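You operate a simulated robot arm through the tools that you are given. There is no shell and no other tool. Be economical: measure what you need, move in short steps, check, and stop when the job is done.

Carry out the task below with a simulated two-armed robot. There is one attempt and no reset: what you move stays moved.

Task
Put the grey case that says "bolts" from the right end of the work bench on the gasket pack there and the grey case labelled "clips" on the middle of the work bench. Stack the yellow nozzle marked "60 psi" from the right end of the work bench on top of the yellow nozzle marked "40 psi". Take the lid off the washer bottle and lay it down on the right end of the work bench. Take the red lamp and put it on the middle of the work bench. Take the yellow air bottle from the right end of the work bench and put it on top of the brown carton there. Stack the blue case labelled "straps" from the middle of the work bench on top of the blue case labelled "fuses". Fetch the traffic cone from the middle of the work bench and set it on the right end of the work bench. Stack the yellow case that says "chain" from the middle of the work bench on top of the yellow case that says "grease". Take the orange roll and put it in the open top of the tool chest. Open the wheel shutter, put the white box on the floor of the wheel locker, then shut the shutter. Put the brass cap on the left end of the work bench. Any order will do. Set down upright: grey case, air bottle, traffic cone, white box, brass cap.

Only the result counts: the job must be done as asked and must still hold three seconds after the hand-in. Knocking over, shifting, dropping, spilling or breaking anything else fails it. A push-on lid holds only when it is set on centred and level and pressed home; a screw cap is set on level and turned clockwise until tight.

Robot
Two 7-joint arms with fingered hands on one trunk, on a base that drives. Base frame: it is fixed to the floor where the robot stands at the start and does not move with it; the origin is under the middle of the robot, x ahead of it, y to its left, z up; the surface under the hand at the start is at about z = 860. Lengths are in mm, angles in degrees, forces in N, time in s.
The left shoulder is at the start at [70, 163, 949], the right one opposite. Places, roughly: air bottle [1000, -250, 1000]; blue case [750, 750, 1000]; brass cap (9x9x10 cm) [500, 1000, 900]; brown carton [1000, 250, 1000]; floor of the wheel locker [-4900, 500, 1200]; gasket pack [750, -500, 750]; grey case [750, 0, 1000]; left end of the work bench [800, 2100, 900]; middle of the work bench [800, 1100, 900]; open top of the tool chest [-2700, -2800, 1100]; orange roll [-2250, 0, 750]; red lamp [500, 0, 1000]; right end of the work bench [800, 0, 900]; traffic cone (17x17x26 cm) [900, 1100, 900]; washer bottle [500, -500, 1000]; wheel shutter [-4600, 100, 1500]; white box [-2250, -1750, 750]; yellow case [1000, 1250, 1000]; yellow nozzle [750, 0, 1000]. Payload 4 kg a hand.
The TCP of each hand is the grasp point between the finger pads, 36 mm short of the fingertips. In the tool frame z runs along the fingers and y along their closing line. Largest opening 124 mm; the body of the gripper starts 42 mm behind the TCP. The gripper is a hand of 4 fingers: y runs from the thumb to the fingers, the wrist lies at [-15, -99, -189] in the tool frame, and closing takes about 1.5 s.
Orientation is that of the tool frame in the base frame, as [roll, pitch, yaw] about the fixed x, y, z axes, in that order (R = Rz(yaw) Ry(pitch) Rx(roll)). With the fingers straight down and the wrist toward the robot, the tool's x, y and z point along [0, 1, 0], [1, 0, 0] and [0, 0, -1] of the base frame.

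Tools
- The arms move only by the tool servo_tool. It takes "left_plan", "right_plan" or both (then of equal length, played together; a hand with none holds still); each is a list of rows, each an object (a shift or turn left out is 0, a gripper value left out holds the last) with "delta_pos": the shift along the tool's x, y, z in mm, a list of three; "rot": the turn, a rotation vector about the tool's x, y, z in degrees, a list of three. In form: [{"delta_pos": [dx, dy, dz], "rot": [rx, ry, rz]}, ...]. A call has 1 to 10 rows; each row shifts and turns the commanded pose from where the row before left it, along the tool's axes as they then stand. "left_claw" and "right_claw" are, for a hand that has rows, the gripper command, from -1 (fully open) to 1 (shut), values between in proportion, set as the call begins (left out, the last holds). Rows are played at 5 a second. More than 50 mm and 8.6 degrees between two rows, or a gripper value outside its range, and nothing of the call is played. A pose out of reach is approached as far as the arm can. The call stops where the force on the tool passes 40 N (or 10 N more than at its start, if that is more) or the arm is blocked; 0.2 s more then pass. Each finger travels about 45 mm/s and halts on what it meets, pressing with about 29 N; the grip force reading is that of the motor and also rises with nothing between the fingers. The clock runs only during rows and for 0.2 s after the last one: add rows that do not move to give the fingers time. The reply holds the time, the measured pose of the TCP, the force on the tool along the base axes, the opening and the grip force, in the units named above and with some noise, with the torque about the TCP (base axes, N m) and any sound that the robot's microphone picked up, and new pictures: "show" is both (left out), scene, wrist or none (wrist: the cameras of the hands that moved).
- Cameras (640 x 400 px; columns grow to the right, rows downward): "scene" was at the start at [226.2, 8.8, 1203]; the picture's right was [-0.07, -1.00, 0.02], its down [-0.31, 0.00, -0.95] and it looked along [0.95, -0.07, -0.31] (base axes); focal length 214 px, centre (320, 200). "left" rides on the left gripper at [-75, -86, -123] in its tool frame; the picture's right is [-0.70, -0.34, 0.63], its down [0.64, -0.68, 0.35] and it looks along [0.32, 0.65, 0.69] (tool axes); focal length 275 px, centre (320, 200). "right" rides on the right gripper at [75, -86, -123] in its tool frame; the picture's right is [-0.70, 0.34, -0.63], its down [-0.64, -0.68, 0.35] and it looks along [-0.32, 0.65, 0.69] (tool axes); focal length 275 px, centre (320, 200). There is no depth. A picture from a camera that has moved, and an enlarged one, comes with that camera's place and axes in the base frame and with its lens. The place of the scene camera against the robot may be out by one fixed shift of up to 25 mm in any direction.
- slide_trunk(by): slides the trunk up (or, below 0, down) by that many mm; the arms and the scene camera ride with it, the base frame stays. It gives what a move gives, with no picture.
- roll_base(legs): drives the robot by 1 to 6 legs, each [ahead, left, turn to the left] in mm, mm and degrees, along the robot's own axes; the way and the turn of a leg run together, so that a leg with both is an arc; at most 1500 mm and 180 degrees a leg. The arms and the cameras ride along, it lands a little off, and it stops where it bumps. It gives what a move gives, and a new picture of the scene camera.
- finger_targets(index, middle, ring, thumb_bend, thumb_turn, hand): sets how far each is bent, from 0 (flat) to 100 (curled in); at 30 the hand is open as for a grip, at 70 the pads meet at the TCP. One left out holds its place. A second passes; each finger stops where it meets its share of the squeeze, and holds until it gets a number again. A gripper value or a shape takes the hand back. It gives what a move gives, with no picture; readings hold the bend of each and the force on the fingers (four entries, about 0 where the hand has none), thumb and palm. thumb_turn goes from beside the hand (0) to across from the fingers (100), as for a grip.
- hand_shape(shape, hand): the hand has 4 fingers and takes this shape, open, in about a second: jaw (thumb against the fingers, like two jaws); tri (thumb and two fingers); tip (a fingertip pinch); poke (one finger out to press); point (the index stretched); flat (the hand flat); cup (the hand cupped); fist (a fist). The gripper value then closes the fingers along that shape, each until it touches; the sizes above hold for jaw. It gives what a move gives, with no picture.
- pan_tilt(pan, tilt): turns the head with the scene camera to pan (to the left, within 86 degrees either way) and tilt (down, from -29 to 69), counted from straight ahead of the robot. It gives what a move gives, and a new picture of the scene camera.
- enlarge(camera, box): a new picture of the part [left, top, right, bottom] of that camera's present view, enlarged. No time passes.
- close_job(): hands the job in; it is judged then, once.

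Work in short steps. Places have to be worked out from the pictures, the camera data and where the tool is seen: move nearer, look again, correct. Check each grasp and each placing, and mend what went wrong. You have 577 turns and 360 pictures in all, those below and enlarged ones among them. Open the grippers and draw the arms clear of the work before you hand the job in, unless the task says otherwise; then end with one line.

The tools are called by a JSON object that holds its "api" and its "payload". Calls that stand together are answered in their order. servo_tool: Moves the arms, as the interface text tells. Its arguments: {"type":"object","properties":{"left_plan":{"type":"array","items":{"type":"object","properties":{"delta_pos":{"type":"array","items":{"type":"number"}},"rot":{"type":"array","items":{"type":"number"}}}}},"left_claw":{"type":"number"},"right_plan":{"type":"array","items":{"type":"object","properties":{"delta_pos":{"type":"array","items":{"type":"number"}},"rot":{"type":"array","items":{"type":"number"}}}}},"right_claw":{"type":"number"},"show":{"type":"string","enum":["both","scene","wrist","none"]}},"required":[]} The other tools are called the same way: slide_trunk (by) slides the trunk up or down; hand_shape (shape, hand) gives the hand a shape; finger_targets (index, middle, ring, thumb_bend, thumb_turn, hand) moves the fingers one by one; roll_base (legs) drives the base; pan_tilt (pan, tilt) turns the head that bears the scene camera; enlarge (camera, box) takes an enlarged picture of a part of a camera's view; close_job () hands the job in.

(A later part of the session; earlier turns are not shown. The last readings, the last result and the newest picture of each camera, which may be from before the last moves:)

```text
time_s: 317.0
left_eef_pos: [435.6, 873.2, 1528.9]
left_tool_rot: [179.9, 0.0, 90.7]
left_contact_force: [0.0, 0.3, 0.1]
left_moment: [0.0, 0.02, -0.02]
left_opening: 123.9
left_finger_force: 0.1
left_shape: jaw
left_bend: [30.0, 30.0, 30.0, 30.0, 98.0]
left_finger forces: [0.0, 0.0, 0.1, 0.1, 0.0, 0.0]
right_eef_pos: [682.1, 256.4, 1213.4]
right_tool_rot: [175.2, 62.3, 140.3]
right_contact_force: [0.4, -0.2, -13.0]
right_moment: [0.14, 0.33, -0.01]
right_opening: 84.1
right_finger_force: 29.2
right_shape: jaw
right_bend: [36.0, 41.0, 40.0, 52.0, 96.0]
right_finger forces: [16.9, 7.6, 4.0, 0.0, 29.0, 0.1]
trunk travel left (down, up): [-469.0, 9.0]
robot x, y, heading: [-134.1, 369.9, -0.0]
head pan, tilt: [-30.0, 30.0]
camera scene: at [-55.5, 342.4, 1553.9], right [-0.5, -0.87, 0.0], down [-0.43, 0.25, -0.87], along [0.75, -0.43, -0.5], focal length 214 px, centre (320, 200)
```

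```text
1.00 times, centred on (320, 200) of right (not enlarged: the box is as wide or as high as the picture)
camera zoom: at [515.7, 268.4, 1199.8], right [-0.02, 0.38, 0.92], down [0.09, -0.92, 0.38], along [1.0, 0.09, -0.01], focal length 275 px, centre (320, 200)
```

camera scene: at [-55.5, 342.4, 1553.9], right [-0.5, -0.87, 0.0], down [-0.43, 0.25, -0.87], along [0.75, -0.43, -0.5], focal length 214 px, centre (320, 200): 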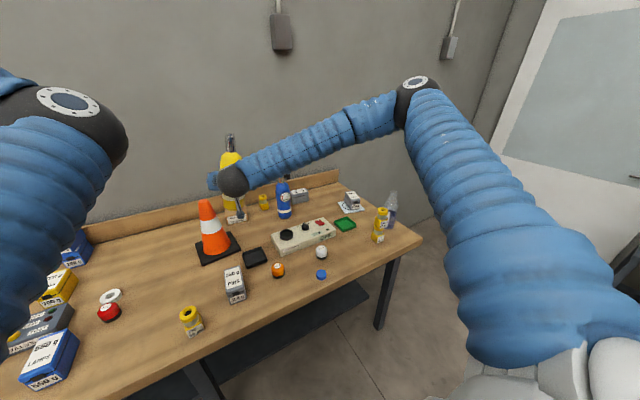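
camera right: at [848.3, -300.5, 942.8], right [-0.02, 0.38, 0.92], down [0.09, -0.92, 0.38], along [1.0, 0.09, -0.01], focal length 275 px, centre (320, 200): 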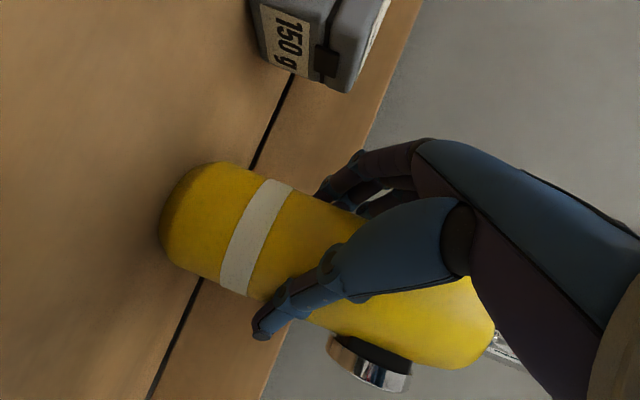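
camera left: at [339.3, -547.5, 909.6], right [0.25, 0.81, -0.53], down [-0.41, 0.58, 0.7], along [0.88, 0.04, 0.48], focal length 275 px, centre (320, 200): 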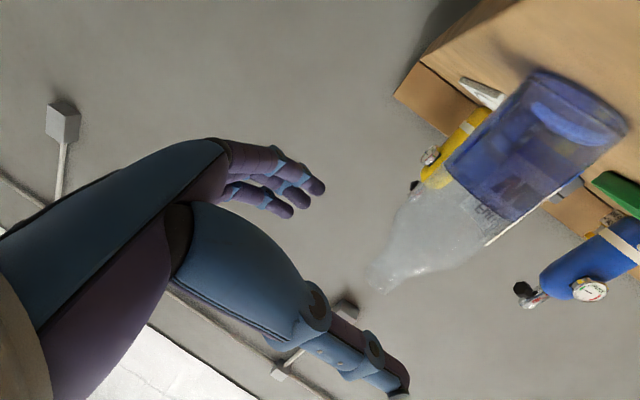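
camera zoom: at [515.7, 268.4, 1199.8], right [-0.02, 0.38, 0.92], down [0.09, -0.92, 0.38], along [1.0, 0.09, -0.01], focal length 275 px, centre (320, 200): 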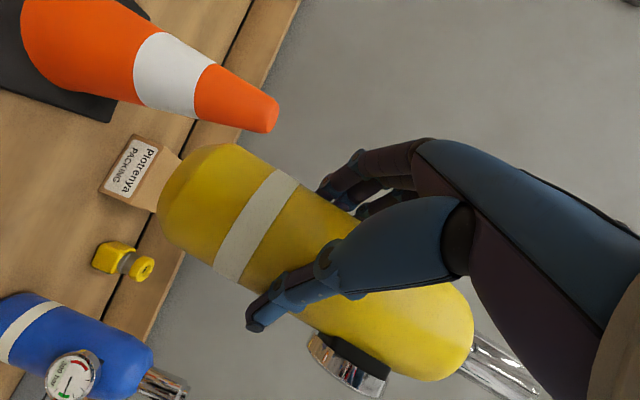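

Carton top ≈ x 972–1080, y 186–293, z≈920. Drive forward so the bottle is over its centre (TCP [1012,246]).

{"api": "roll_base", "payload": {"legs": [[330, -10, 0]]}}

{"api": "slide_trunk", "payload": {"by": -150}}

{"api": "enlarge", "payload": {"camera": "right", "box": [0, 0, 640, 400]}}

```text
time_s: 319.2
left_eef_pos: [752.2, 865.8, 1526.8]
left_tool_rot: [-179.6, 0.0, 91.3]
left_contact_force: [0.8, 0.2, -0.1]
left_moment: [-0.05, 0.05, -0.02]
left_opening: 123.8
left_finger_force: 0.0
left_shape: jaw
left_bend: [30.0, 30.0, 30.0, 30.0, 98.0]
left_finger forces: [0.0, 0.0, 0.0, 0.0, 0.0, 0.1]
right_eef_pos: [1002.1, 252.5, 1205.6]
right_tool_rot: [175.8, 62.1, 141.4]
right_contact_force: [1.4, -0.1, -13.3]
right_moment: [0.19, 0.39, 0.0]
right_opening: 84.0
right_finger_force: 28.9
right_shape: jaw
right_bend: [36.0, 41.0, 40.0, 52.0, 96.0]
right_finger forces: [17.0, 7.8, 4.0, 0.0, 28.6, 0.1]
trunk travel left (down, up): [-469.0, 9.0]
robot x, y, heading: [184.5, 364.4, 0.8]
head pan, tilt: [-30.0, 30.0]
stopped in leg 1: the robot was blocked; the commanded pose is now the measured one
camera scene: at [266.1, 332.2, 1553.4], right [-0.49, -0.87, 0.0], down [-0.44, 0.25, -0.86], along [0.75, -0.43, -0.5], focal length 214 px, centre (320, 200)
```

scene: 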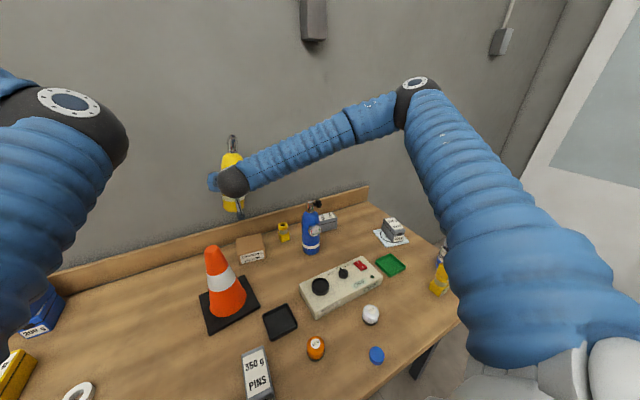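

```text
time_s: 320.9
left_eef_pos: [742.8, 866.9, 1380.6]
left_tool_rot: [179.9, 0.0, 91.2]
left_contact_force: [0.0, -0.4, 0.1]
left_moment: [0.01, -0.01, 0.01]
left_opening: 124.3
left_finger_force: 0.0
left_shape: jaw
left_bend: [30.0, 30.0, 30.0, 30.0, 98.0]
left_finger forces: [0.0, 0.1, 0.0, 0.0, 0.1, 0.0]
right_eef_pos: [996.3, 253.1, 1063.2]
right_tool_rot: [175.1, 62.4, 140.7]
right_contact_force: [-0.4, 0.6, -12.0]
right_moment: [0.15, 0.34, 0.02]
right_opening: 84.3
right_finger_force: 28.9
right_shape: jaw
right_bend: [36.0, 41.0, 40.0, 52.0, 96.0]
right_finger forces: [17.0, 7.7, 3.9, 0.0, 29.2, 0.0]
trunk travel left (down, up): [-319.0, 159.0]
robot x, y, heading: [184.0, 357.4, 0.4]
head pan, tilt: [-30.0, 30.0]
```

```text
1.00 times, centred on (320, 200) of right (not enlarged: the box is as wide or as high as the picture)
camera zoom: at [830.0, 263.8, 1049.7], right [-0.03, 0.38, 0.92], down [0.1, -0.92, 0.38], along [0.99, 0.1, -0.01], focal length 275 px, centre (320, 200)
```

zoom: 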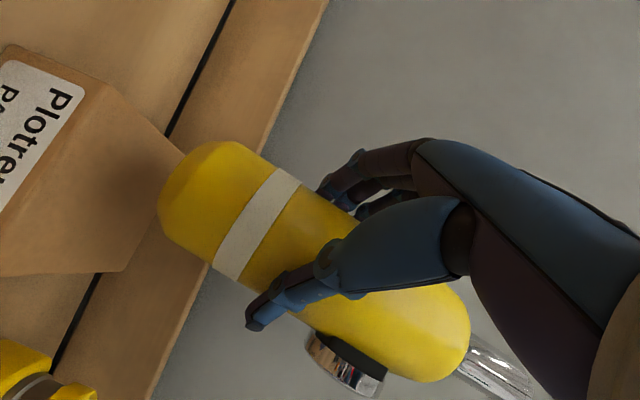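

The robot's base bumped the bench leg but is close enough. The bottle seems to have tilted in the grip; check with the scene camera.

{"api": "pan_tilt", "payload": {"pan": -10, "tilt": 15}}

{"api": "enlarge", "payload": {"camera": "scene", "box": [240, 80, 440, 240]}}

```text
time_s: 321.8
left_eef_pos: [744.8, 865.9, 1379.8]
left_tool_rot: [179.9, 0.0, 91.2]
left_contact_force: [-0.5, 0.6, 0.3]
left_moment: [0.0, 0.02, -0.02]
left_opening: 123.9
left_finger_force: 0.0
left_shape: jaw
left_bend: [30.0, 30.0, 30.0, 30.0, 98.0]
left_finger forces: [0.0, 0.0, 0.0, 0.0, 0.1, 0.0]
right_eef_pos: [998.1, 252.6, 1061.5]
right_tool_rot: [175.3, 62.4, 140.9]
right_contact_force: [0.1, -0.8, -12.8]
right_moment: [0.12, 0.32, 0.04]
right_opening: 84.4
right_finger_force: 28.6
right_shape: jaw
right_bend: [36.0, 41.0, 40.0, 52.0, 96.0]
right_finger forces: [17.0, 7.7, 4.0, 0.0, 29.0, 0.0]
trunk travel left (down, up): [-319.0, 159.0]
robot x, y, heading: [181.6, 365.0, 0.2]
head pan, tilt: [-10.0, 15.0]
camera scene: at [301.6, 361.5, 1419.6], right [-0.16, -0.99, 0.01], down [-0.32, 0.04, -0.95], along [0.93, -0.16, -0.32], focal length 214 px, centre (320, 200)
```

scene: 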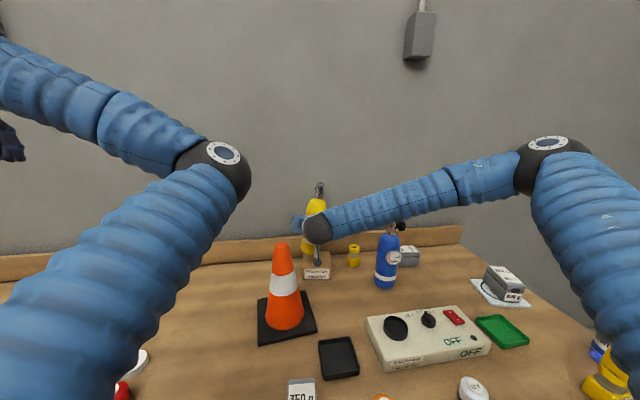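

```text
2.50 times, centred on (340, 160) of scene
camera zoom: at [301.6, 361.5, 1419.6], right [-0.16, -0.99, 0.01], down [-0.32, 0.04, -0.95], along [0.93, -0.16, -0.32], focal length 536 px, centre (270, 300)
```

zoom: 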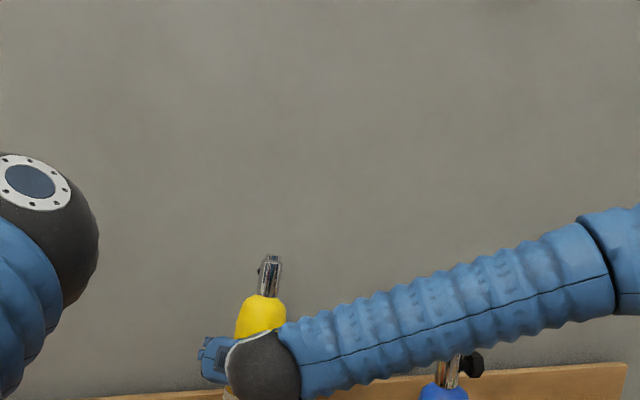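

It leans ~10–15° away from the hand (pivoted about the pinch axis). Counter-rotate the hand about its closing axis.

{"api": "servo_tool", "payload": {"right_plan": [{"rot": [0, -4, 0]}, {"rot": [0, -4, 0]}, {"rot": [0, -4, 0]}], "show": "wrist"}}

```text
time_s: 322.6
left_eef_pos: [743.3, 867.0, 1380.8]
left_tool_rot: [180.0, 0.0, 91.2]
left_contact_force: [-0.3, -0.4, -0.3]
left_moment: [-0.05, 0.05, 0.0]
left_opening: 124.4
left_finger_force: 0.1
left_shape: jaw
left_bend: [30.0, 30.0, 30.0, 30.0, 98.0]
left_finger forces: [0.0, 0.1, 0.0, 0.1, 0.1, 0.1]
right_eef_pos: [998.2, 252.0, 1061.2]
right_tool_rot: [173.6, 70.3, 139.1]
right_contact_force: [0.2, -0.7, -12.3]
right_moment: [0.11, 0.3, -0.02]
right_opening: 84.2
right_finger_force: 28.7
right_shape: jaw
right_bend: [36.0, 41.0, 40.0, 52.0, 96.0]
right_finger forces: [16.9, 7.7, 4.1, 0.0, 29.5, 0.0]
right hand out of reach, approached as far as the arm can: row 3
trunk travel left (down, up): [-319.0, 159.0]
robot x, y, heading: [180.3, 365.9, 0.4]
head pan, tilt: [-10.0, 15.0]
camera right: at [833.0, 262.5, 1029.1], right [-0.13, 0.46, 0.88], down [0.04, -0.88, 0.46], along [0.99, 0.1, 0.09], focal length 275 px, centre (320, 200)
```

right: 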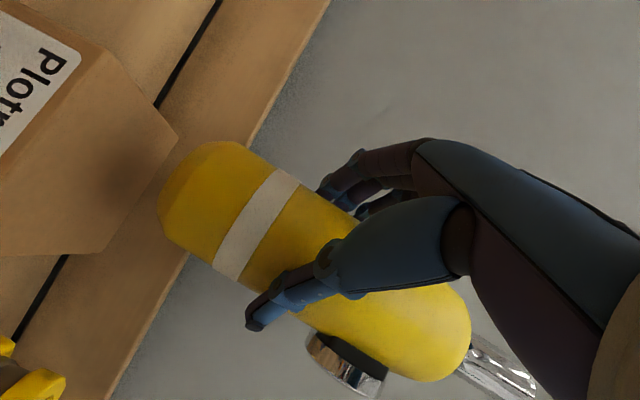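

Now only ~5–8° off; it will level on contact. Shift 11 mm right and lower.

{"api": "servo_tool", "payload": {"right_plan": [{"delta_pos": [-2, -10, 4.5]}, {}], "show": "none"}}

{"api": "slide_trunk", "payload": {"by": -36}}

{"api": "enlarge", "payload": {"camera": "right", "box": [0, 0, 640, 400]}}

```text
time_s: 323.2
left_eef_pos: [745.1, 868.0, 1378.2]
left_tool_rot: [180.0, 0.0, 91.2]
left_contact_force: [1.1, 0.4, -0.4]
left_moment: [0.0, 0.0, -0.01]
left_opening: 123.8
left_finger_force: 0.0
left_shape: jaw
left_bend: [30.0, 30.0, 30.0, 30.0, 98.0]
left_finger forces: [0.1, 0.0, 0.1, 0.1, 0.0, 0.1]
right_eef_pos: [995.5, 241.4, 1061.3]
right_tool_rot: [173.6, 70.3, 139.1]
right_contact_force: [-0.1, 0.3, -13.3]
right_moment: [0.13, 0.3, -0.01]
right_opening: 84.2
right_finger_force: 28.8
right_shape: jaw
right_bend: [36.0, 41.0, 40.0, 52.0, 96.0]
right_finger forces: [16.8, 7.7, 4.1, 0.0, 29.5, 0.1]
trunk travel left (down, up): [-319.0, 159.0]
robot x, y, heading: [184.1, 359.9, 0.4]
head pan, tilt: [-10.0, 15.0]
```

```text
time_s: 324.0
left_eef_pos: [742.2, 866.6, 1344.0]
left_tool_rot: [179.9, 0.0, 91.1]
left_contact_force: [0.3, 0.7, -0.1]
left_moment: [0.04, -0.04, 0.01]
left_opening: 123.9
left_finger_force: 0.0
left_shape: jaw
left_bend: [30.0, 30.0, 30.0, 30.0, 98.0]
left_finger forces: [0.0, 0.0, 0.1, 0.0, 0.0, 0.0]
right_eef_pos: [993.9, 242.0, 1027.9]
right_tool_rot: [173.2, 70.2, 138.7]
right_contact_force: [0.3, 0.5, -11.2]
right_moment: [0.17, 0.31, 0.0]
right_opening: 84.0
right_finger_force: 29.1
right_shape: jaw
right_bend: [36.0, 41.0, 40.0, 52.0, 96.0]
right_finger forces: [17.0, 7.8, 3.6, 0.1, 29.4, 0.1]
trunk travel left (down, up): [-283.0, 195.0]
robot x, y, heading: [186.3, 360.9, 0.6]
head pan, tilt: [-10.0, 15.0]
```

```text
1.00 times, centred on (320, 200) of right (not enlarged: the box is as wide or as high as the picture)
camera zoom: at [830.9, 251.9, 994.2], right [-0.13, 0.46, 0.88], down [0.04, -0.88, 0.46], along [0.99, 0.1, 0.09], focal length 275 px, centre (320, 200)
```

zoom: 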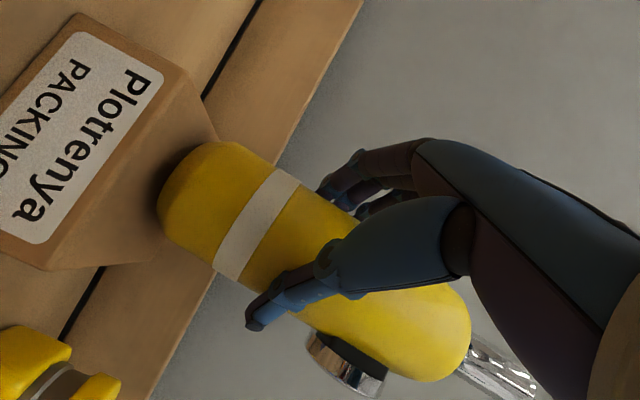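

Nearly touching. Lower in small steps.

{"api": "servo_tool", "payload": {"right_plan": [{"delta_pos": [3.8, 0, 1.3]}, {"delta_pos": [3.8, 0, 1.3]}, {"delta_pos": [2.8, 0, 1]}], "show": "wrist"}}

```text
time_s: 324.8
left_eef_pos: [744.1, 868.1, 1344.4]
left_tool_rot: [179.8, 0.0, 91.1]
left_contact_force: [0.0, -0.4, 0.1]
left_moment: [-0.03, 0.02, 0.0]
left_opening: 123.9
left_finger_force: 0.0
left_shape: jaw
left_bend: [30.0, 30.0, 30.0, 30.0, 98.0]
left_finger forces: [0.0, 0.0, 0.1, 0.0, 0.0, 0.0]
right_eef_pos: [994.1, 242.6, 1016.6]
right_tool_rot: [173.6, 70.3, 138.9]
right_contact_force: [0.5, 3.0, -1.3]
right_moment: [0.06, 0.09, 0.05]
right_opening: 84.5
right_finger_force: 29.1
right_shape: jaw
right_bend: [36.0, 41.0, 39.0, 52.0, 97.0]
right_finger forces: [17.7, 9.2, 4.4, 0.1, 29.4, 0.0]
trunk travel left (down, up): [-283.0, 195.0]
robot x, y, heading: [182.6, 361.8, 0.4]
head pan, tilt: [-10.0, 15.0]
camera right: at [831.0, 252.4, 984.9], right [-0.12, 0.46, 0.88], down [0.04, -0.88, 0.46], along [0.99, 0.09, 0.09], focal length 275 px, centre (320, 200)
```

right: 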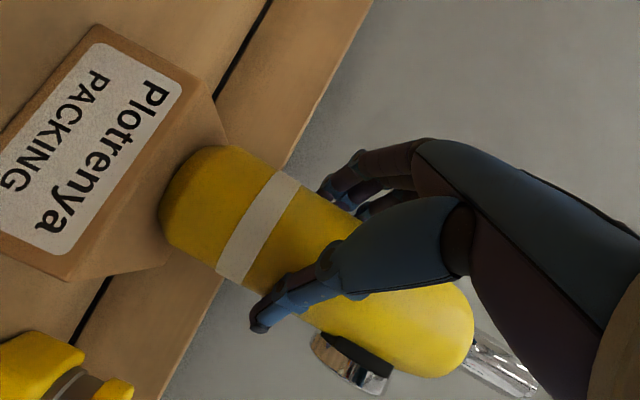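

Touching; continue pressing a few mm so it squares up.

{"api": "servo_tool", "payload": {"right_plan": [{"delta_pos": [1.9, 0, 0.7]}, {"delta_pos": [1.9, 0, 0.7]}, {"delta_pos": [1, 0, 0.3]}], "show": "wrist"}}

```text
time_s: 325.6
left_eef_pos: [741.6, 867.9, 1344.0]
left_tool_rot: [179.8, 0.0, 91.2]
left_contact_force: [0.5, 0.1, 0.0]
left_moment: [-0.01, 0.02, 0.01]
left_opening: 123.9
left_finger_force: 0.0
left_shape: jaw
left_bend: [30.0, 30.0, 30.0, 30.0, 98.0]
left_finger forces: [0.0, 0.0, 0.0, 0.0, 0.0, 0.1]
right_eef_pos: [993.6, 244.4, 1012.1]
right_tool_rot: [174.8, 70.1, 140.1]
right_contact_force: [1.1, 7.8, 12.4]
right_moment: [0.08, -0.29, 0.18]
right_opening: 85.8
right_finger_force: 29.1
right_shape: jaw
right_bend: [36.0, 40.0, 38.0, 52.0, 100.0]
right_finger forces: [18.6, 10.7, 4.6, 0.0, 28.0, 0.1]
trunk travel left (down, up): [-283.0, 195.0]
robot x, y, heading: [178.0, 363.3, 0.4]
head pan, tilt: [-10.0, 15.0]
camera right: at [830.6, 253.9, 981.2], right [-0.12, 0.46, 0.88], down [0.04, -0.88, 0.47], along [0.99, 0.09, 0.08], focal length 275 px, centre (320, 200)
```

right: 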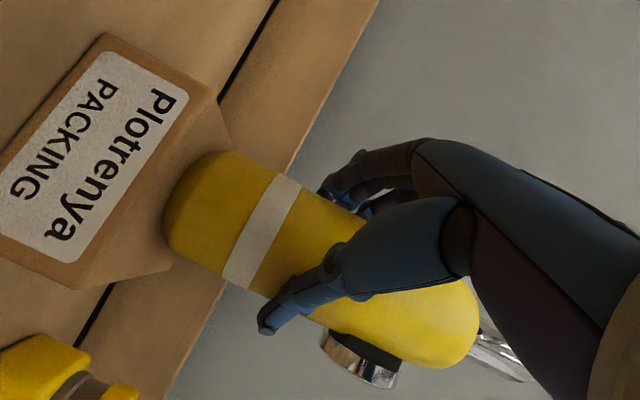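

The bottle is upright on the carton now. Release and back off along the hand axis.

{"api": "servo_tool", "payload": {"right_plan": [{}, {}, {}, {}, {}, {}, {}], "right_claw": -1, "show": "wrist"}}

{"api": "servo_tool", "payload": {"right_plan": [{"delta_pos": [0, 0, -30]}, {"delta_pos": [0, 0, -40]}, {"delta_pos": [0, 0, -40]}, {"delta_pos": [0, 0, -40]}], "show": "both"}}

```text
time_s: 327.2
left_eef_pos: [742.4, 866.5, 1344.8]
left_tool_rot: [179.9, 0.0, 91.2]
left_contact_force: [-0.7, -0.6, -0.2]
left_moment: [0.01, 0.03, 0.0]
left_opening: 124.0
left_finger_force: 0.0
left_shape: jaw
left_bend: [30.0, 30.0, 30.0, 30.0, 98.0]
left_finger forces: [0.0, 0.0, 0.0, 0.0, 0.0, 0.1]
right_eef_pos: [994.5, 241.5, 1011.2]
right_tool_rot: [174.3, 70.0, 139.5]
right_contact_force: [-0.3, 0.0, -0.3]
right_moment: [0.01, 0.0, 0.01]
right_opening: 123.7
right_finger_force: 0.0
right_shape: jaw
right_bend: [30.0, 30.0, 30.0, 30.0, 98.0]
right_finger forces: [0.0, 0.0, 0.1, 0.0, 0.1, 0.0]
trunk travel left (down, up): [-283.0, 195.0]
robot x, y, heading: [177.6, 365.6, 0.5]
head pan, tilt: [-10.0, 15.0]
camera right: at [830.9, 252.8, 979.6], right [-0.12, 0.46, 0.88], down [0.04, -0.88, 0.47], along [0.99, 0.09, 0.08], focal length 275 px, centre (320, 200)
```

right: 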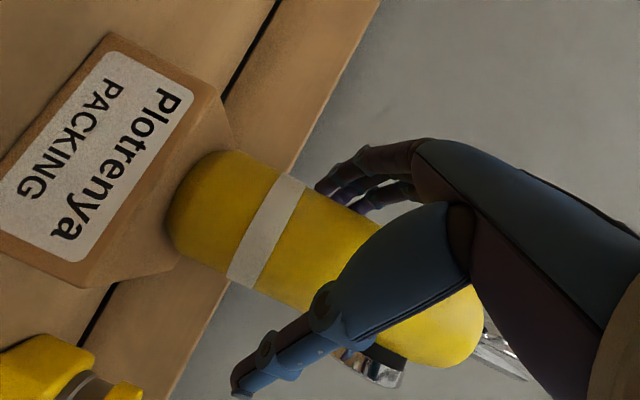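

```text
time_s: 328.2
left_eef_pos: [743.7, 866.3, 1344.6]
left_tool_rot: [179.9, 0.0, 91.1]
left_contact_force: [0.3, -0.4, 0.1]
left_moment: [0.0, 0.01, -0.01]
left_opening: 123.7
left_finger_force: 0.1
left_shape: jaw
left_bend: [30.0, 30.0, 30.0, 30.0, 98.0]
left_finger forces: [0.0, 0.0, 0.0, 0.0, 0.0, 0.0]
right_eef_pos: [876.1, 312.8, 1064.7]
right_tool_rot: [173.4, 70.3, 138.9]
right_contact_force: [1.8, -1.9, 0.3]
right_moment: [0.01, 0.07, 0.0]
right_opening: 123.9
right_finger_force: 0.0
right_shape: jaw
right_bend: [30.0, 30.0, 30.0, 30.0, 98.0]
right_finger forces: [0.0, 0.0, 0.0, 0.0, 0.1, 2.4]
right hand out of reach, approached as far as the arm can: row 4
trunk travel left (down, up): [-283.0, 195.0]
robot x, y, heading: [184.2, 358.9, 0.6]
head pan, tilt: [-10.0, 15.0]
camera scene: at [313.4, 362.0, 1379.8], right [-0.16, -0.99, 0.02], down [-0.34, 0.04, -0.94], along [0.93, -0.16, -0.35], focal length 214 px, centre (320, 200)
camera right: at [712.3, 322.1, 1030.4], right [-0.13, 0.46, 0.88], down [0.04, -0.88, 0.46], along [0.99, 0.1, 0.09], focal length 275 px, centre (320, 200)
```

scene: 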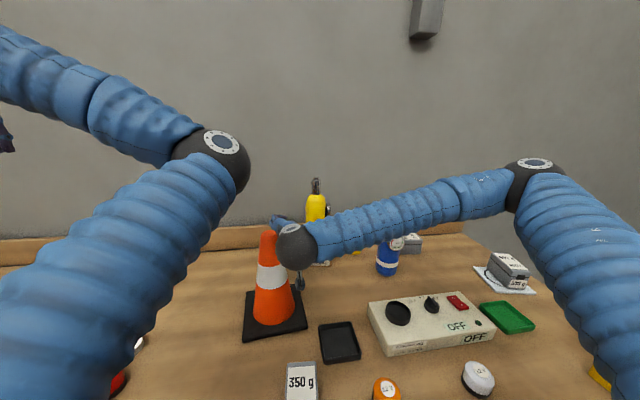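
right: 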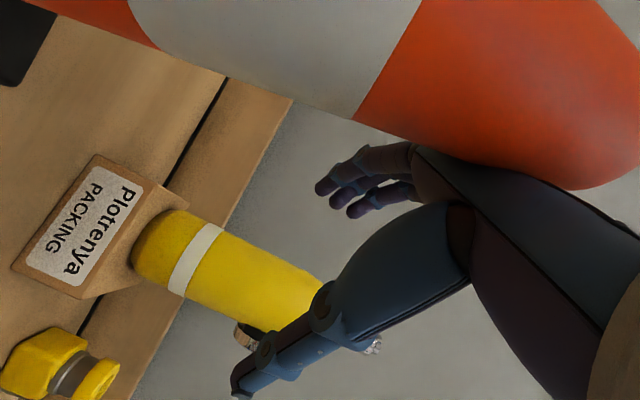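

Bottle is standing on the carton. The hand brushes the cone; move it right/up away carefully.

{"api": "servo_tool", "payload": {"right_plan": [{"delta_pos": [-16, -24, 13]}, {"delta_pos": [-16, -24, 13]}, {"delta_pos": [-40, 0, -14]}], "show": "both"}}

```text
time_s: 329.0
left_eef_pos: [741.6, 868.6, 1344.4]
left_tool_rot: [179.8, -0.1, 91.2]
left_contact_force: [-0.1, 0.1, 0.5]
left_moment: [-0.03, -0.01, 0.0]
left_opening: 123.8
left_finger_force: 0.1
left_shape: jaw
left_bend: [30.0, 30.0, 30.0, 30.0, 98.0]
left_finger forces: [0.1, 0.0, 0.0, 0.0, 0.0, 0.0]
right_eef_pos: [877.0, 250.1, 1125.9]
right_tool_rot: [173.1, 70.5, 138.5]
right_contact_force: [1.0, -0.1, -0.5]
right_moment: [-0.01, 0.01, -0.01]
right_opening: 123.8
right_finger_force: 0.0
right_shape: jaw
right_bend: [30.0, 30.0, 30.0, 30.0, 98.0]
right_finger forces: [0.0, 0.0, 0.0, 0.0, 0.0, 0.1]
trunk travel left (down, up): [-283.0, 195.0]
robot x, y, heading: [182.8, 364.0, 0.5]
head pan, tilt: [-10.0, 15.0]
camera scene: at [312.5, 362.7, 1379.9], right [-0.16, -0.99, 0.02], down [-0.34, 0.04, -0.94], along [0.93, -0.16, -0.34], focal length 214 px, centre (320, 200)
camera right: at [713.4, 260.9, 1092.5], right [-0.13, 0.46, 0.88], down [0.04, -0.88, 0.47], along [0.99, 0.1, 0.09], focal length 275 px, centre (320, 200)
```

scene: 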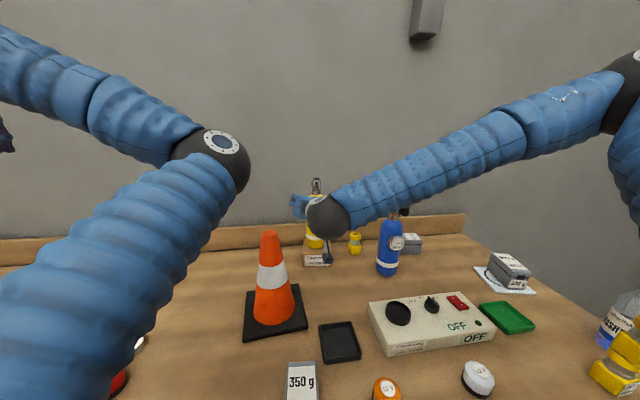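
right: 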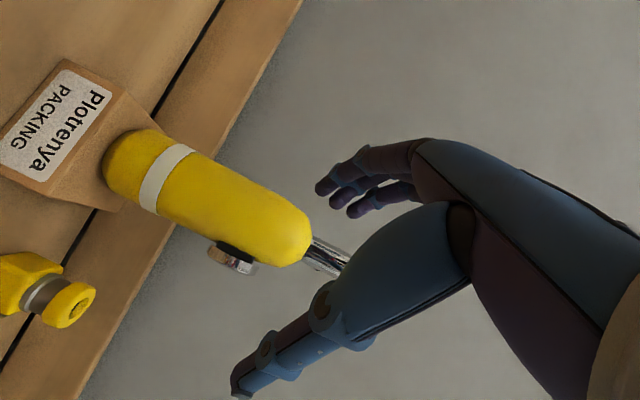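

Cone is fine. Now CLIPS: back off, restore the hand to the tilted-forward pose.

{"api": "roll_base", "payload": {"legs": [[-260, 0, 0], [0, -395, 0]]}}

{"api": "servo_tool", "payload": {"right_plan": [{"rot": [-7.1, 0.3, -2.5]}, {"rot": [-7.1, 0.3, -2.5]}, {"rot": [-7.1, 0.3, -2.5]}, {"rot": [-7.1, 0.3, -2.5]}, {"rot": [0, 6.5, 0]}, {"rot": [0, 6.5, 0]}, {"rot": [0, 6.5, 0]}, {"rot": [0, 6.5, 0]}], "show": "wrist"}}

```text
time_s: 332.9
left_eef_pos: [483.6, 482.5, 1342.7]
left_tool_rot: [179.9, 0.0, 91.7]
left_contact_force: [1.1, 0.6, -0.2]
left_moment: [0.03, -0.02, 0.02]
left_opening: 123.7
left_finger_force: 0.0
left_shape: jaw
left_bend: [30.0, 30.0, 30.0, 30.0, 98.0]
left_finger forces: [0.0, 0.1, 0.0, 0.0, 0.1, 0.0]
right_eef_pos: [624.5, -132.1, 1125.7]
right_tool_rot: [173.3, 70.3, 139.4]
right_contact_force: [0.0, -0.4, 0.3]
right_moment: [0.04, 0.01, 0.01]
right_opening: 123.8
right_finger_force: 0.1
right_shape: jaw
right_bend: [30.0, 30.0, 30.0, 30.0, 98.0]
right_finger forces: [0.1, 0.1, 0.0, 0.1, 0.0, 0.0]
trunk travel left (down, up): [-283.0, 195.0]
robot x, y, heading: [-71.5, -27.6, 0.9]
head pan, tilt: [-10.0, 15.0]
camera scene: at [59.0, -26.5, 1379.6], right [-0.16, -0.99, 0.02], down [-0.34, 0.04, -0.94], along [0.93, -0.15, -0.35], focal length 214 px, centre (320, 200)
```

scene: 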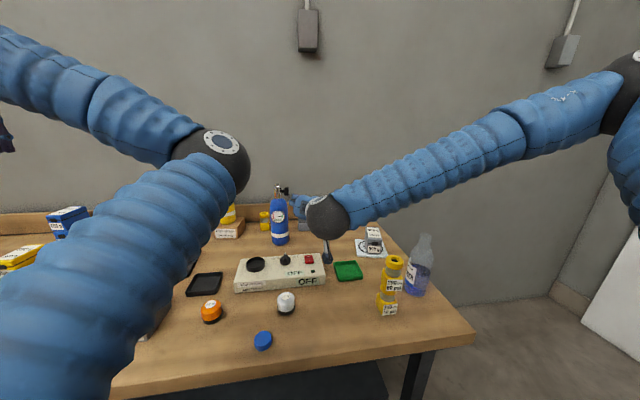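

```text
time_s: 334.7
left_eef_pos: [483.5, 483.8, 1343.7]
left_tool_rot: [179.9, 0.0, 91.7]
left_contact_force: [0.5, -0.4, 0.0]
left_moment: [-0.02, 0.01, -0.02]
left_opening: 124.0
left_finger_force: 0.1
left_shape: jaw
left_bend: [30.0, 30.0, 30.0, 30.0, 98.0]
left_finger forces: [0.1, 0.0, 0.0, 0.1, 0.0, 0.0]
right_eef_pos: [623.9, -132.7, 1123.9]
right_tool_rot: [176.6, 44.3, 173.4]
right_contact_force: [0.4, -0.2, 0.0]
right_moment: [0.04, 0.02, -0.02]
right_opening: 124.0
right_finger_force: 0.0
right_shape: jaw
right_bend: [30.0, 30.0, 30.0, 30.0, 98.0]
right_finger forces: [0.0, 0.0, 0.0, 0.0, 0.0, 0.0]
trunk travel left (down, up): [-283.0, 195.0]
robot x, y, heading: [-74.0, -25.6, 1.2]
head pan, tilt: [-10.0, 15.0]
camera right: at [478.5, -210.0, 1156.8], right [0.08, 0.29, 0.95], down [0.65, -0.74, 0.18], along [0.76, 0.61, -0.25], focal length 275 px, centre (320, 200)
```

right: 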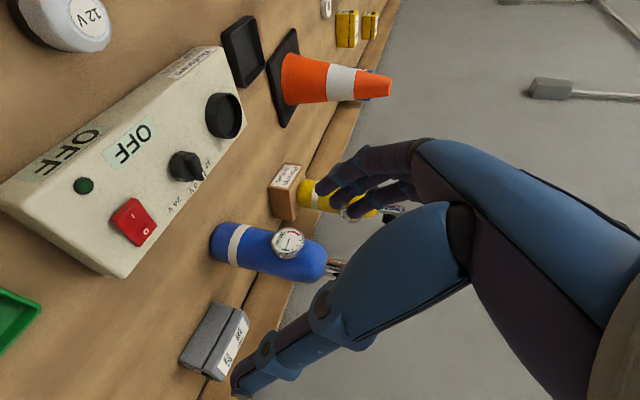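

CLIPS lies with its long side along y (x≈990–1050, y −96…−194). I use the straight-down hand closing along x: rotate accordingly.

{"api": "servo_tool", "payload": {"right_plan": [{"rot": [0, 8.2, 0]}, {"rot": [0, 8.2, 0]}, {"rot": [0, 8.2, 0]}, {"rot": [0, 8.2, 0]}, {"rot": [0, 8.2, 0]}, {"rot": [3.4, 3.3, 0]}, {"rot": [0, 0, 8.2]}, {"rot": [0, 0, 8.2]}, {"rot": [0, 0, 8.2]}, {"rot": [0, 0, 8.2]}], "show": "none"}}

{"api": "servo_tool", "payload": {"right_plan": [{"rot": [0, 0, 8.2]}, {"rot": [0, 0, 8.2]}, {"rot": [0, 0, 8.2]}, {"rot": [0, 0, 8.2]}, {"rot": [0, 0, 8.2]}], "show": "wrist"}}

```text
time_s: 336.9
left_eef_pos: [485.3, 483.3, 1343.1]
left_tool_rot: [-180.0, -0.1, 91.7]
left_contact_force: [0.0, -0.3, -0.2]
left_moment: [-0.03, -0.02, 0.0]
left_opening: 123.7
left_finger_force: 0.0
left_shape: jaw
left_bend: [30.0, 30.0, 30.0, 30.0, 98.0]
left_finger forces: [0.0, 0.1, 0.0, 0.0, 0.1, 0.1]
right_eef_pos: [514.8, -66.3, 990.1]
right_tool_rot: [166.4, 11.3, 136.9]
right_contact_force: [0.6, -0.2, 0.2]
right_moment: [0.04, -0.03, -0.01]
right_opening: 124.0
right_finger_force: 0.0
right_shape: jaw
right_bend: [30.0, 30.0, 30.0, 30.0, 97.0]
right_finger forces: [0.0, 0.0, 0.0, 0.0, 0.0, 0.0]
right hand out of reach, approached as far as the arm can: row 1, 2, 3, 4, 5, 6
trunk travel left (down, up): [-283.0, 195.0]
robot x, y, heading: [-73.8, -28.3, 0.9]
head pan, tilt: [-10.0, 15.0]
```

```text
time_s: 338.1
left_eef_pos: [484.2, 483.7, 1343.8]
left_tool_rot: [179.9, 0.0, 91.6]
left_contact_force: [0.9, 0.1, -0.9]
left_moment: [-0.03, -0.03, 0.01]
left_opening: 124.1
left_finger_force: 0.1
left_shape: jaw
left_bend: [30.0, 30.0, 30.0, 30.0, 98.0]
left_finger forces: [0.0, 0.0, 0.0, 0.1, 0.0, 0.0]
right_eef_pos: [514.9, -66.6, 990.5]
right_tool_rot: [162.3, -0.2, 97.2]
right_contact_force: [0.3, 0.6, 0.2]
right_moment: [0.01, 0.02, 0.03]
right_opening: 124.0
right_finger_force: 0.1
right_shape: jaw
right_bend: [30.0, 30.0, 30.0, 30.0, 97.0]
right_finger forces: [0.0, 0.1, 0.0, 0.1, 0.0, 0.0]
trunk travel left (down, up): [-283.0, 195.0]
robot x, y, heading: [-73.7, -29.8, 0.8]
head pan, tilt: [-10.0, 15.0]
camera right: at [386.7, -8.8, 1080.9], right [0.21, -0.68, 0.7], down [-0.46, -0.71, -0.54], along [0.86, -0.21, -0.46], focal length 275 px, centre (320, 200)
```

right: 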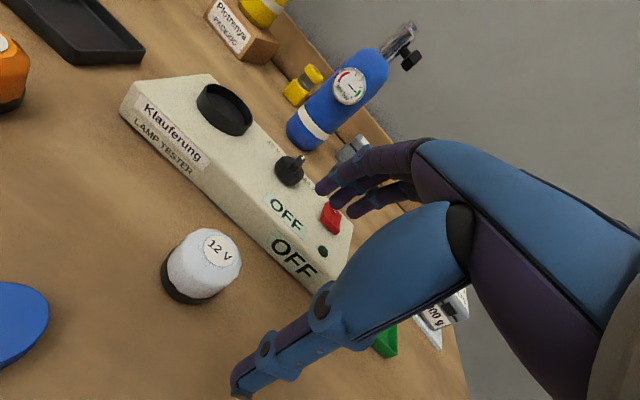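

The reach limit pulled the hand lower; nothing touched. Level it and raise.

{"api": "servo_tool", "payload": {"right_plan": [{"delta_pos": [0, 0, -50]}, {"delta_pos": [0, 0, -50]}, {"rot": [8.5, 0, 0]}, {"rot": [8.5, 0, 0]}, {"delta_pos": [0, 0, -40]}], "show": "none"}}

```text
time_s: 339.3
left_eef_pos: [480.7, 482.8, 1346.0]
left_tool_rot: [179.8, -0.1, 91.7]
left_contact_force: [0.0, 0.5, 0.3]
left_moment: [-0.01, -0.02, 0.02]
left_opening: 123.9
left_finger_force: 0.1
left_shape: jaw
left_bend: [30.0, 30.0, 30.0, 30.0, 98.0]
left_finger forces: [0.0, 0.0, 0.1, 0.0, 0.0, 0.0]
right_eef_pos: [481.1, -69.2, 1126.5]
right_tool_rot: [179.3, -0.1, 97.4]
right_contact_force: [0.4, 0.2, 0.1]
right_moment: [-0.01, -0.03, 0.0]
right_opening: 124.0
right_finger_force: 0.0
right_shape: jaw
right_bend: [30.0, 30.0, 30.0, 30.0, 97.0]
right_finger forces: [0.0, 0.0, 0.1, 0.0, 0.1, 0.0]
trunk travel left (down, up): [-283.0, 195.0]
robot x, y, heading: [-74.2, -24.9, 1.0]
head pan, tilt: [-10.0, 15.0]
```

Move the hand to y≈-150 and drive in toward CLIPS.

{"api": "servo_tool", "payload": {"right_plan": [{"delta_pos": [-31, 30, 0]}, {"delta_pos": [-31, 30, 0]}, {"delta_pos": [-31, 30, 0]}, {"delta_pos": [0, 40, 0]}], "show": "none"}}

{"api": "roll_base", "payload": {"legs": [[285, 0, -1]]}}

{"api": "enlarge", "payload": {"camera": "right", "box": [0, 0, 640, 400]}}

```text
time_s: 340.3
left_eef_pos: [486.0, 484.2, 1343.2]
left_tool_rot: [-179.9, 0.0, 91.5]
left_contact_force: [0.1, 0.4, -0.2]
left_moment: [0.03, 0.02, 0.02]
left_opening: 124.3
left_finger_force: 0.0
left_shape: jaw
left_bend: [30.0, 30.0, 30.0, 30.0, 98.0]
left_finger forces: [0.0, 0.0, 0.1, 0.0, 0.1, 0.0]
right_eef_pos: [627.2, -146.7, 1124.0]
right_tool_rot: [179.3, -0.1, 97.2]
right_contact_force: [0.4, -0.3, -0.5]
right_moment: [0.01, 0.02, 0.0]
right_opening: 123.6
right_finger_force: 0.1
right_shape: jaw
right_bend: [30.0, 30.0, 30.0, 30.0, 97.0]
right_finger forces: [0.0, 0.1, 0.0, 0.0, 0.0, 0.0]
trunk travel left (down, up): [-283.0, 195.0]
robot x, y, heading: [-75.6, -30.5, 0.9]
head pan, tilt: [-10.0, 15.0]
```

```text
time_s: 342.2
left_eef_pos: [774.0, 475.7, 1343.4]
left_tool_rot: [-180.0, 0.0, 90.7]
left_contact_force: [1.3, 0.1, -0.5]
left_moment: [-0.03, 0.03, -0.01]
left_opening: 124.1
left_finger_force: 0.0
left_shape: jaw
left_bend: [30.0, 30.0, 30.0, 30.0, 98.0]
left_finger forces: [0.0, 0.0, 0.0, 0.1, 0.0, 0.0]
right_eef_pos: [904.5, -155.2, 1126.3]
right_tool_rot: [179.3, -0.2, 96.3]
right_contact_force: [-0.6, 0.2, -0.5]
right_moment: [-0.03, 0.0, 0.04]
right_opening: 123.8
right_finger_force: 0.1
right_shape: jaw
right_bend: [30.0, 30.0, 30.0, 30.0, 97.0]
right_finger forces: [0.0, 0.0, 0.1, 0.0, 0.0, 0.0]
trunk travel left (down, up): [-283.0, 195.0]
robot x, y, heading: [209.0, -25.7, -0.0]
head pan, tilt: [-10.0, 15.0]
camera scene: at [340.6, -25.1, 1379.6], right [-0.17, -0.98, 0.02], down [-0.34, 0.04, -0.94], along [0.92, -0.17, -0.35], focal length 214 px, centre (320, 200)
```

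scene: 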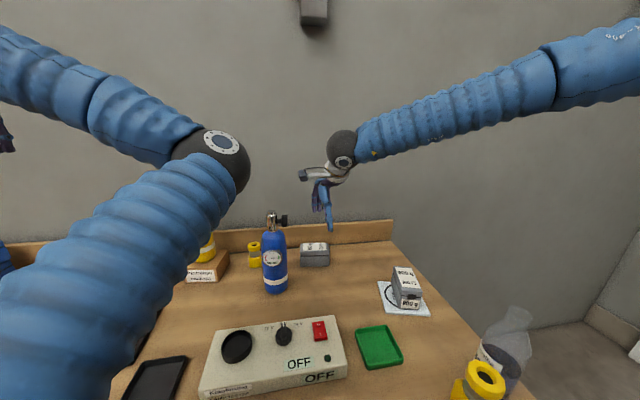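

```text
1.00 times, centred on (320, 200) of right (not enlarged: the box is as wide or as high as the picture)
camera zoom: at [809.8, -91.3, 1247.9], right [0.41, -0.66, 0.64], down [-0.6, -0.72, -0.36], along [0.69, -0.24, -0.69], focal length 275 px, centre (320, 200)
```

zoom: 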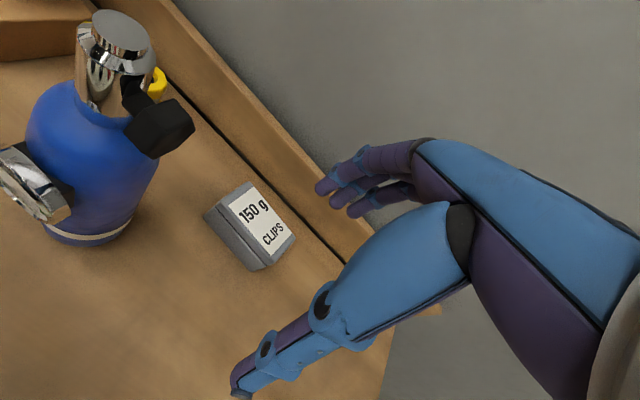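

{"api": "enlarge", "payload": {"camera": "right", "box": [180, 150, 340, 290]}}

```text
2.86 times, centred on (260, 220) of right
camera zoom: at [809.8, -91.3, 1247.9], right [0.41, -0.66, 0.64], down [-0.6, -0.72, -0.36], along [0.69, -0.24, -0.69], focal length 786 px, centre (491, 143)
```

zoom: 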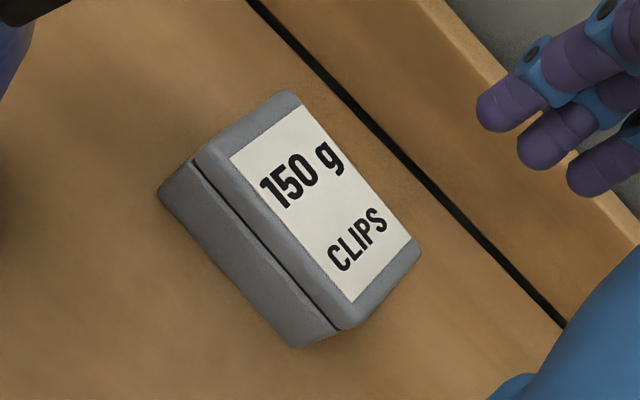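

CLIPS: centre ≈[1028,-150], 106×66×48, rotated −7°. Centre the hand above it.

{"api": "servo_tool", "payload": {"right_plan": [{"delta_pos": [-3, 41, 0]}, {"delta_pos": [-3, 41, 0]}, {"delta_pos": [-3, 41, 0]}, {"rot": [0, 0, 6.5]}, {"rot": [0, 0, 6.5]}], "show": "none"}}

{"api": "slide_trunk", "payload": {"by": -120}}

{"api": "enlarge", "payload": {"camera": "right", "box": [0, 0, 640, 400]}}

```text
time_s: 343.4
left_eef_pos: [775.4, 475.8, 1343.9]
left_tool_rot: [-179.9, 0.0, 90.7]
left_contact_force: [-0.3, 0.4, -0.3]
left_moment: [-0.02, 0.03, -0.01]
left_opening: 123.9
left_finger_force: 0.1
left_shape: jaw
left_bend: [30.0, 30.0, 30.0, 30.0, 98.0]
left_finger forces: [0.0, 0.1, 0.1, 0.0, 0.0, 0.0]
right_eef_pos: [1028.3, -150.2, 1126.2]
right_tool_rot: [179.4, -0.3, 83.4]
right_contact_force: [-1.3, -0.4, 0.0]
right_moment: [0.0, 0.0, 0.03]
right_opening: 123.9
right_finger_force: 0.0
right_shape: jaw
right_bend: [30.0, 30.0, 30.0, 30.0, 97.0]
right_finger forces: [0.1, 0.0, 0.0, 0.1, 0.0, 0.0]
trunk travel left (down, up): [-283.0, 195.0]
robot x, y, heading: [205.2, -23.9, 0.0]
head pan, tilt: [-10.0, 15.0]
```

```text
time_s: 344.9
left_eef_pos: [772.0, 476.1, 1225.5]
left_tool_rot: [179.9, 0.0, 90.7]
left_contact_force: [0.0, -0.6, -0.4]
left_moment: [0.0, -0.03, 0.03]
left_opening: 123.9
left_finger_force: 0.0
left_shape: jaw
left_bend: [30.0, 30.0, 30.0, 30.0, 98.0]
left_finger forces: [0.1, 0.0, 0.0, 0.0, 0.1, 0.0]
right_eef_pos: [1026.3, -149.8, 1009.3]
right_tool_rot: [179.3, -0.3, 83.4]
right_contact_force: [-0.1, -0.4, 0.7]
right_moment: [0.0, -0.05, -0.02]
right_opening: 123.7
right_finger_force: 0.0
right_shape: jaw
right_bend: [30.0, 30.0, 30.0, 30.0, 97.0]
right_finger forces: [0.0, 0.0, 0.0, 0.1, 0.1, 0.1]
trunk travel left (down, up): [-163.0, 315.0]
robot x, y, heading: [208.3, -26.0, -0.1]
head pan, tilt: [-10.0, 15.0]
```

```text
1.00 times, centred on (320, 200) of right (not enlarged: the box is as wide or as high as the picture)
camera zoom: at [948.0, -67.1, 1131.8], right [0.25, -0.73, 0.63], down [-0.75, -0.56, -0.36], along [0.62, -0.39, -0.69], focal length 275 px, centre (320, 200)
```

zoom: 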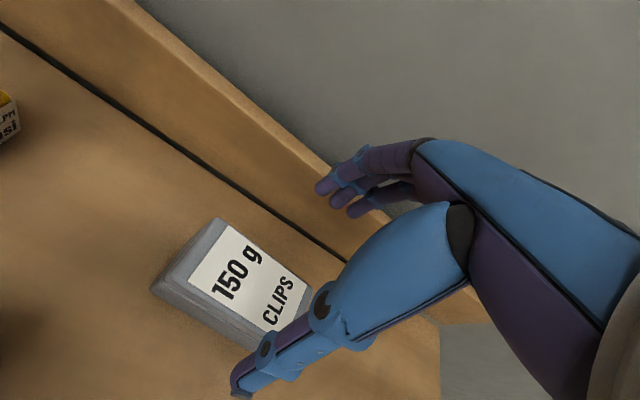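

Centred. Descend and grip.

{"api": "servo_tool", "payload": {"right_plan": [{"delta_pos": [0, 0, 40]}, {"delta_pos": [0, 0, 40]}, {"delta_pos": [0, 0, 26]}], "show": "wrist"}}

{"api": "servo_tool", "payload": {"right_plan": [{}, {}, {}, {}, {}, {}, {}], "right_claw": 1, "show": "none"}}

```text
time_s: 345.7
left_eef_pos: [773.2, 476.3, 1224.3]
left_tool_rot: [179.9, 0.0, 90.8]
left_contact_force: [0.4, -0.2, 1.0]
left_moment: [0.02, -0.01, 0.01]
left_opening: 124.1
left_finger_force: 0.0
left_shape: jaw
left_bend: [30.0, 30.0, 30.0, 30.0, 98.0]
left_finger forces: [0.0, 0.0, 0.1, 0.1, 0.0, 0.1]
right_eef_pos: [1028.3, -148.6, 903.2]
right_tool_rot: [179.4, -0.4, 83.4]
right_contact_force: [-0.3, -0.2, 1.4]
right_moment: [0.02, 0.0, 0.02]
right_opening: 124.0
right_finger_force: 0.1
right_shape: jaw
right_bend: [30.0, 30.0, 30.0, 30.0, 97.0]
right_finger forces: [0.0, 0.0, 0.0, 0.0, 1.1, 0.0]
trunk travel left (down, up): [-163.0, 315.0]
robot x, y, heading: [210.9, -20.0, -0.0]
head pan, tilt: [-10.0, 15.0]
camera right: at [950.3, -66.7, 1025.0], right [0.25, -0.73, 0.63], down [-0.75, -0.56, -0.36], along [0.62, -0.39, -0.69], focal length 275 px, centre (320, 200)
```

right: 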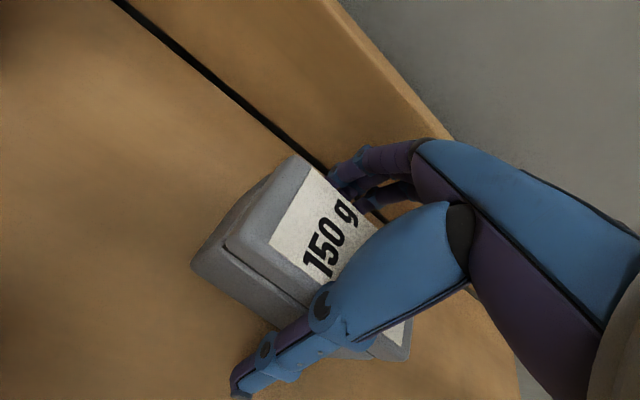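

```text
time_s: 347.3
left_eef_pos: [773.2, 475.3, 1224.1]
left_tool_rot: [179.9, 0.0, 90.7]
left_contact_force: [0.1, -0.4, -1.0]
left_moment: [-0.04, -0.01, 0.05]
left_opening: 123.9
left_finger_force: 0.1
left_shape: jaw
left_bend: [30.0, 30.0, 30.0, 30.0, 98.0]
left_finger forces: [0.0, 0.0, 0.0, 0.0, 0.0, 0.0]
right_eef_pos: [1028.3, -149.0, 905.5]
right_tool_rot: [179.3, -0.4, 83.4]
right_contact_force: [3.4, -0.7, 14.7]
right_moment: [-0.09, -0.5, 0.05]
right_opening: 65.4
right_finger_force: 28.6
right_shape: jaw
right_bend: [55.0, 58.0, 55.0, 6.0, 98.0]
right_finger forces: [19.4, 12.1, 3.9, 0.1, 40.9, 0.0]
trunk travel left (down, up): [-163.0, 315.0]
robot x, y, heading: [207.8, -28.2, 0.1]
head pan, tilt: [-10.0, 15.0]
```

Gripped. Lift with the trunk, back off, and carry CLIPS left to the middle (old cone spot).

{"api": "slide_trunk", "payload": {"by": 200}}

{"api": "roll_base", "payload": {"legs": [[-400, 0, 0], [0, 1245, 0]]}}

```text
time_s: 349.5
left_eef_pos: [774.9, 474.4, 1423.7]
left_tool_rot: [179.9, 0.0, 90.7]
left_contact_force: [-0.7, 0.0, -0.1]
left_moment: [-0.04, 0.01, 0.0]
left_opening: 124.0
left_finger_force: 0.1
left_shape: jaw
left_bend: [30.0, 30.0, 30.0, 30.0, 98.0]
left_finger forces: [0.0, 0.0, 0.0, 0.0, 0.0, 0.0]
right_eef_pos: [1028.8, -149.7, 1102.5]
right_tool_rot: [179.4, -0.3, 83.4]
right_contact_force: [0.5, 0.0, -0.6]
right_moment: [-0.02, 0.0, 0.01]
right_opening: 64.6
right_finger_force: 29.1
right_shape: jaw
right_bend: [56.0, 59.0, 56.0, 7.0, 98.0]
right_finger forces: [17.5, 10.4, 3.8, 0.0, 37.5, 0.1]
trunk travel left (down, up): [-363.0, 115.0]
robot x, y, heading: [208.3, -23.6, 0.1]
head pan, tilt: [-10.0, 15.0]
```

```text
time_s: 357.8
left_eef_pos: [355.3, 1710.4, 1422.9]
left_tool_rot: [180.0, 0.1, 91.3]
left_contact_force: [1.2, -0.1, 0.1]
left_moment: [0.0, 0.01, -0.03]
left_opening: 123.9
left_finger_force: 0.1
left_shape: jaw
left_bend: [30.0, 30.0, 30.0, 30.0, 98.0]
left_finger forces: [0.1, 0.0, 0.1, 0.0, 0.0, 0.0]
right_eef_pos: [616.5, 1090.5, 1102.6]
right_tool_rot: [179.3, -0.3, 84.0]
right_contact_force: [0.7, -0.3, -2.2]
right_moment: [0.0, -0.02, 0.02]
right_opening: 64.4
right_finger_force: 29.2
right_shape: jaw
right_bend: [56.0, 59.0, 56.0, 7.0, 98.0]
right_finger forces: [17.5, 10.3, 3.8, 0.0, 37.5, 0.1]
trunk travel left (down, up): [-363.0, 115.0]
robot x, y, heading: [-201.3, 1203.4, 0.5]
head pan, tilt: [-10.0, 15.0]
camera scene: at [-100.5, 1205.6, 1467.8], right [-0.16, -0.99, 0.01], down [-0.29, 0.04, -0.96], along [0.94, -0.16, -0.29], focal length 214 px, centre (320, 200)
```

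scene: 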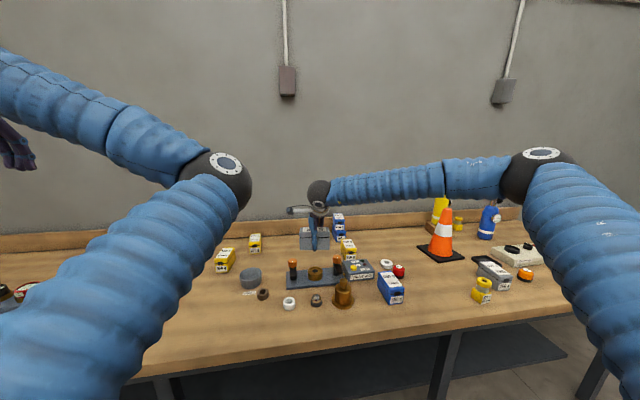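

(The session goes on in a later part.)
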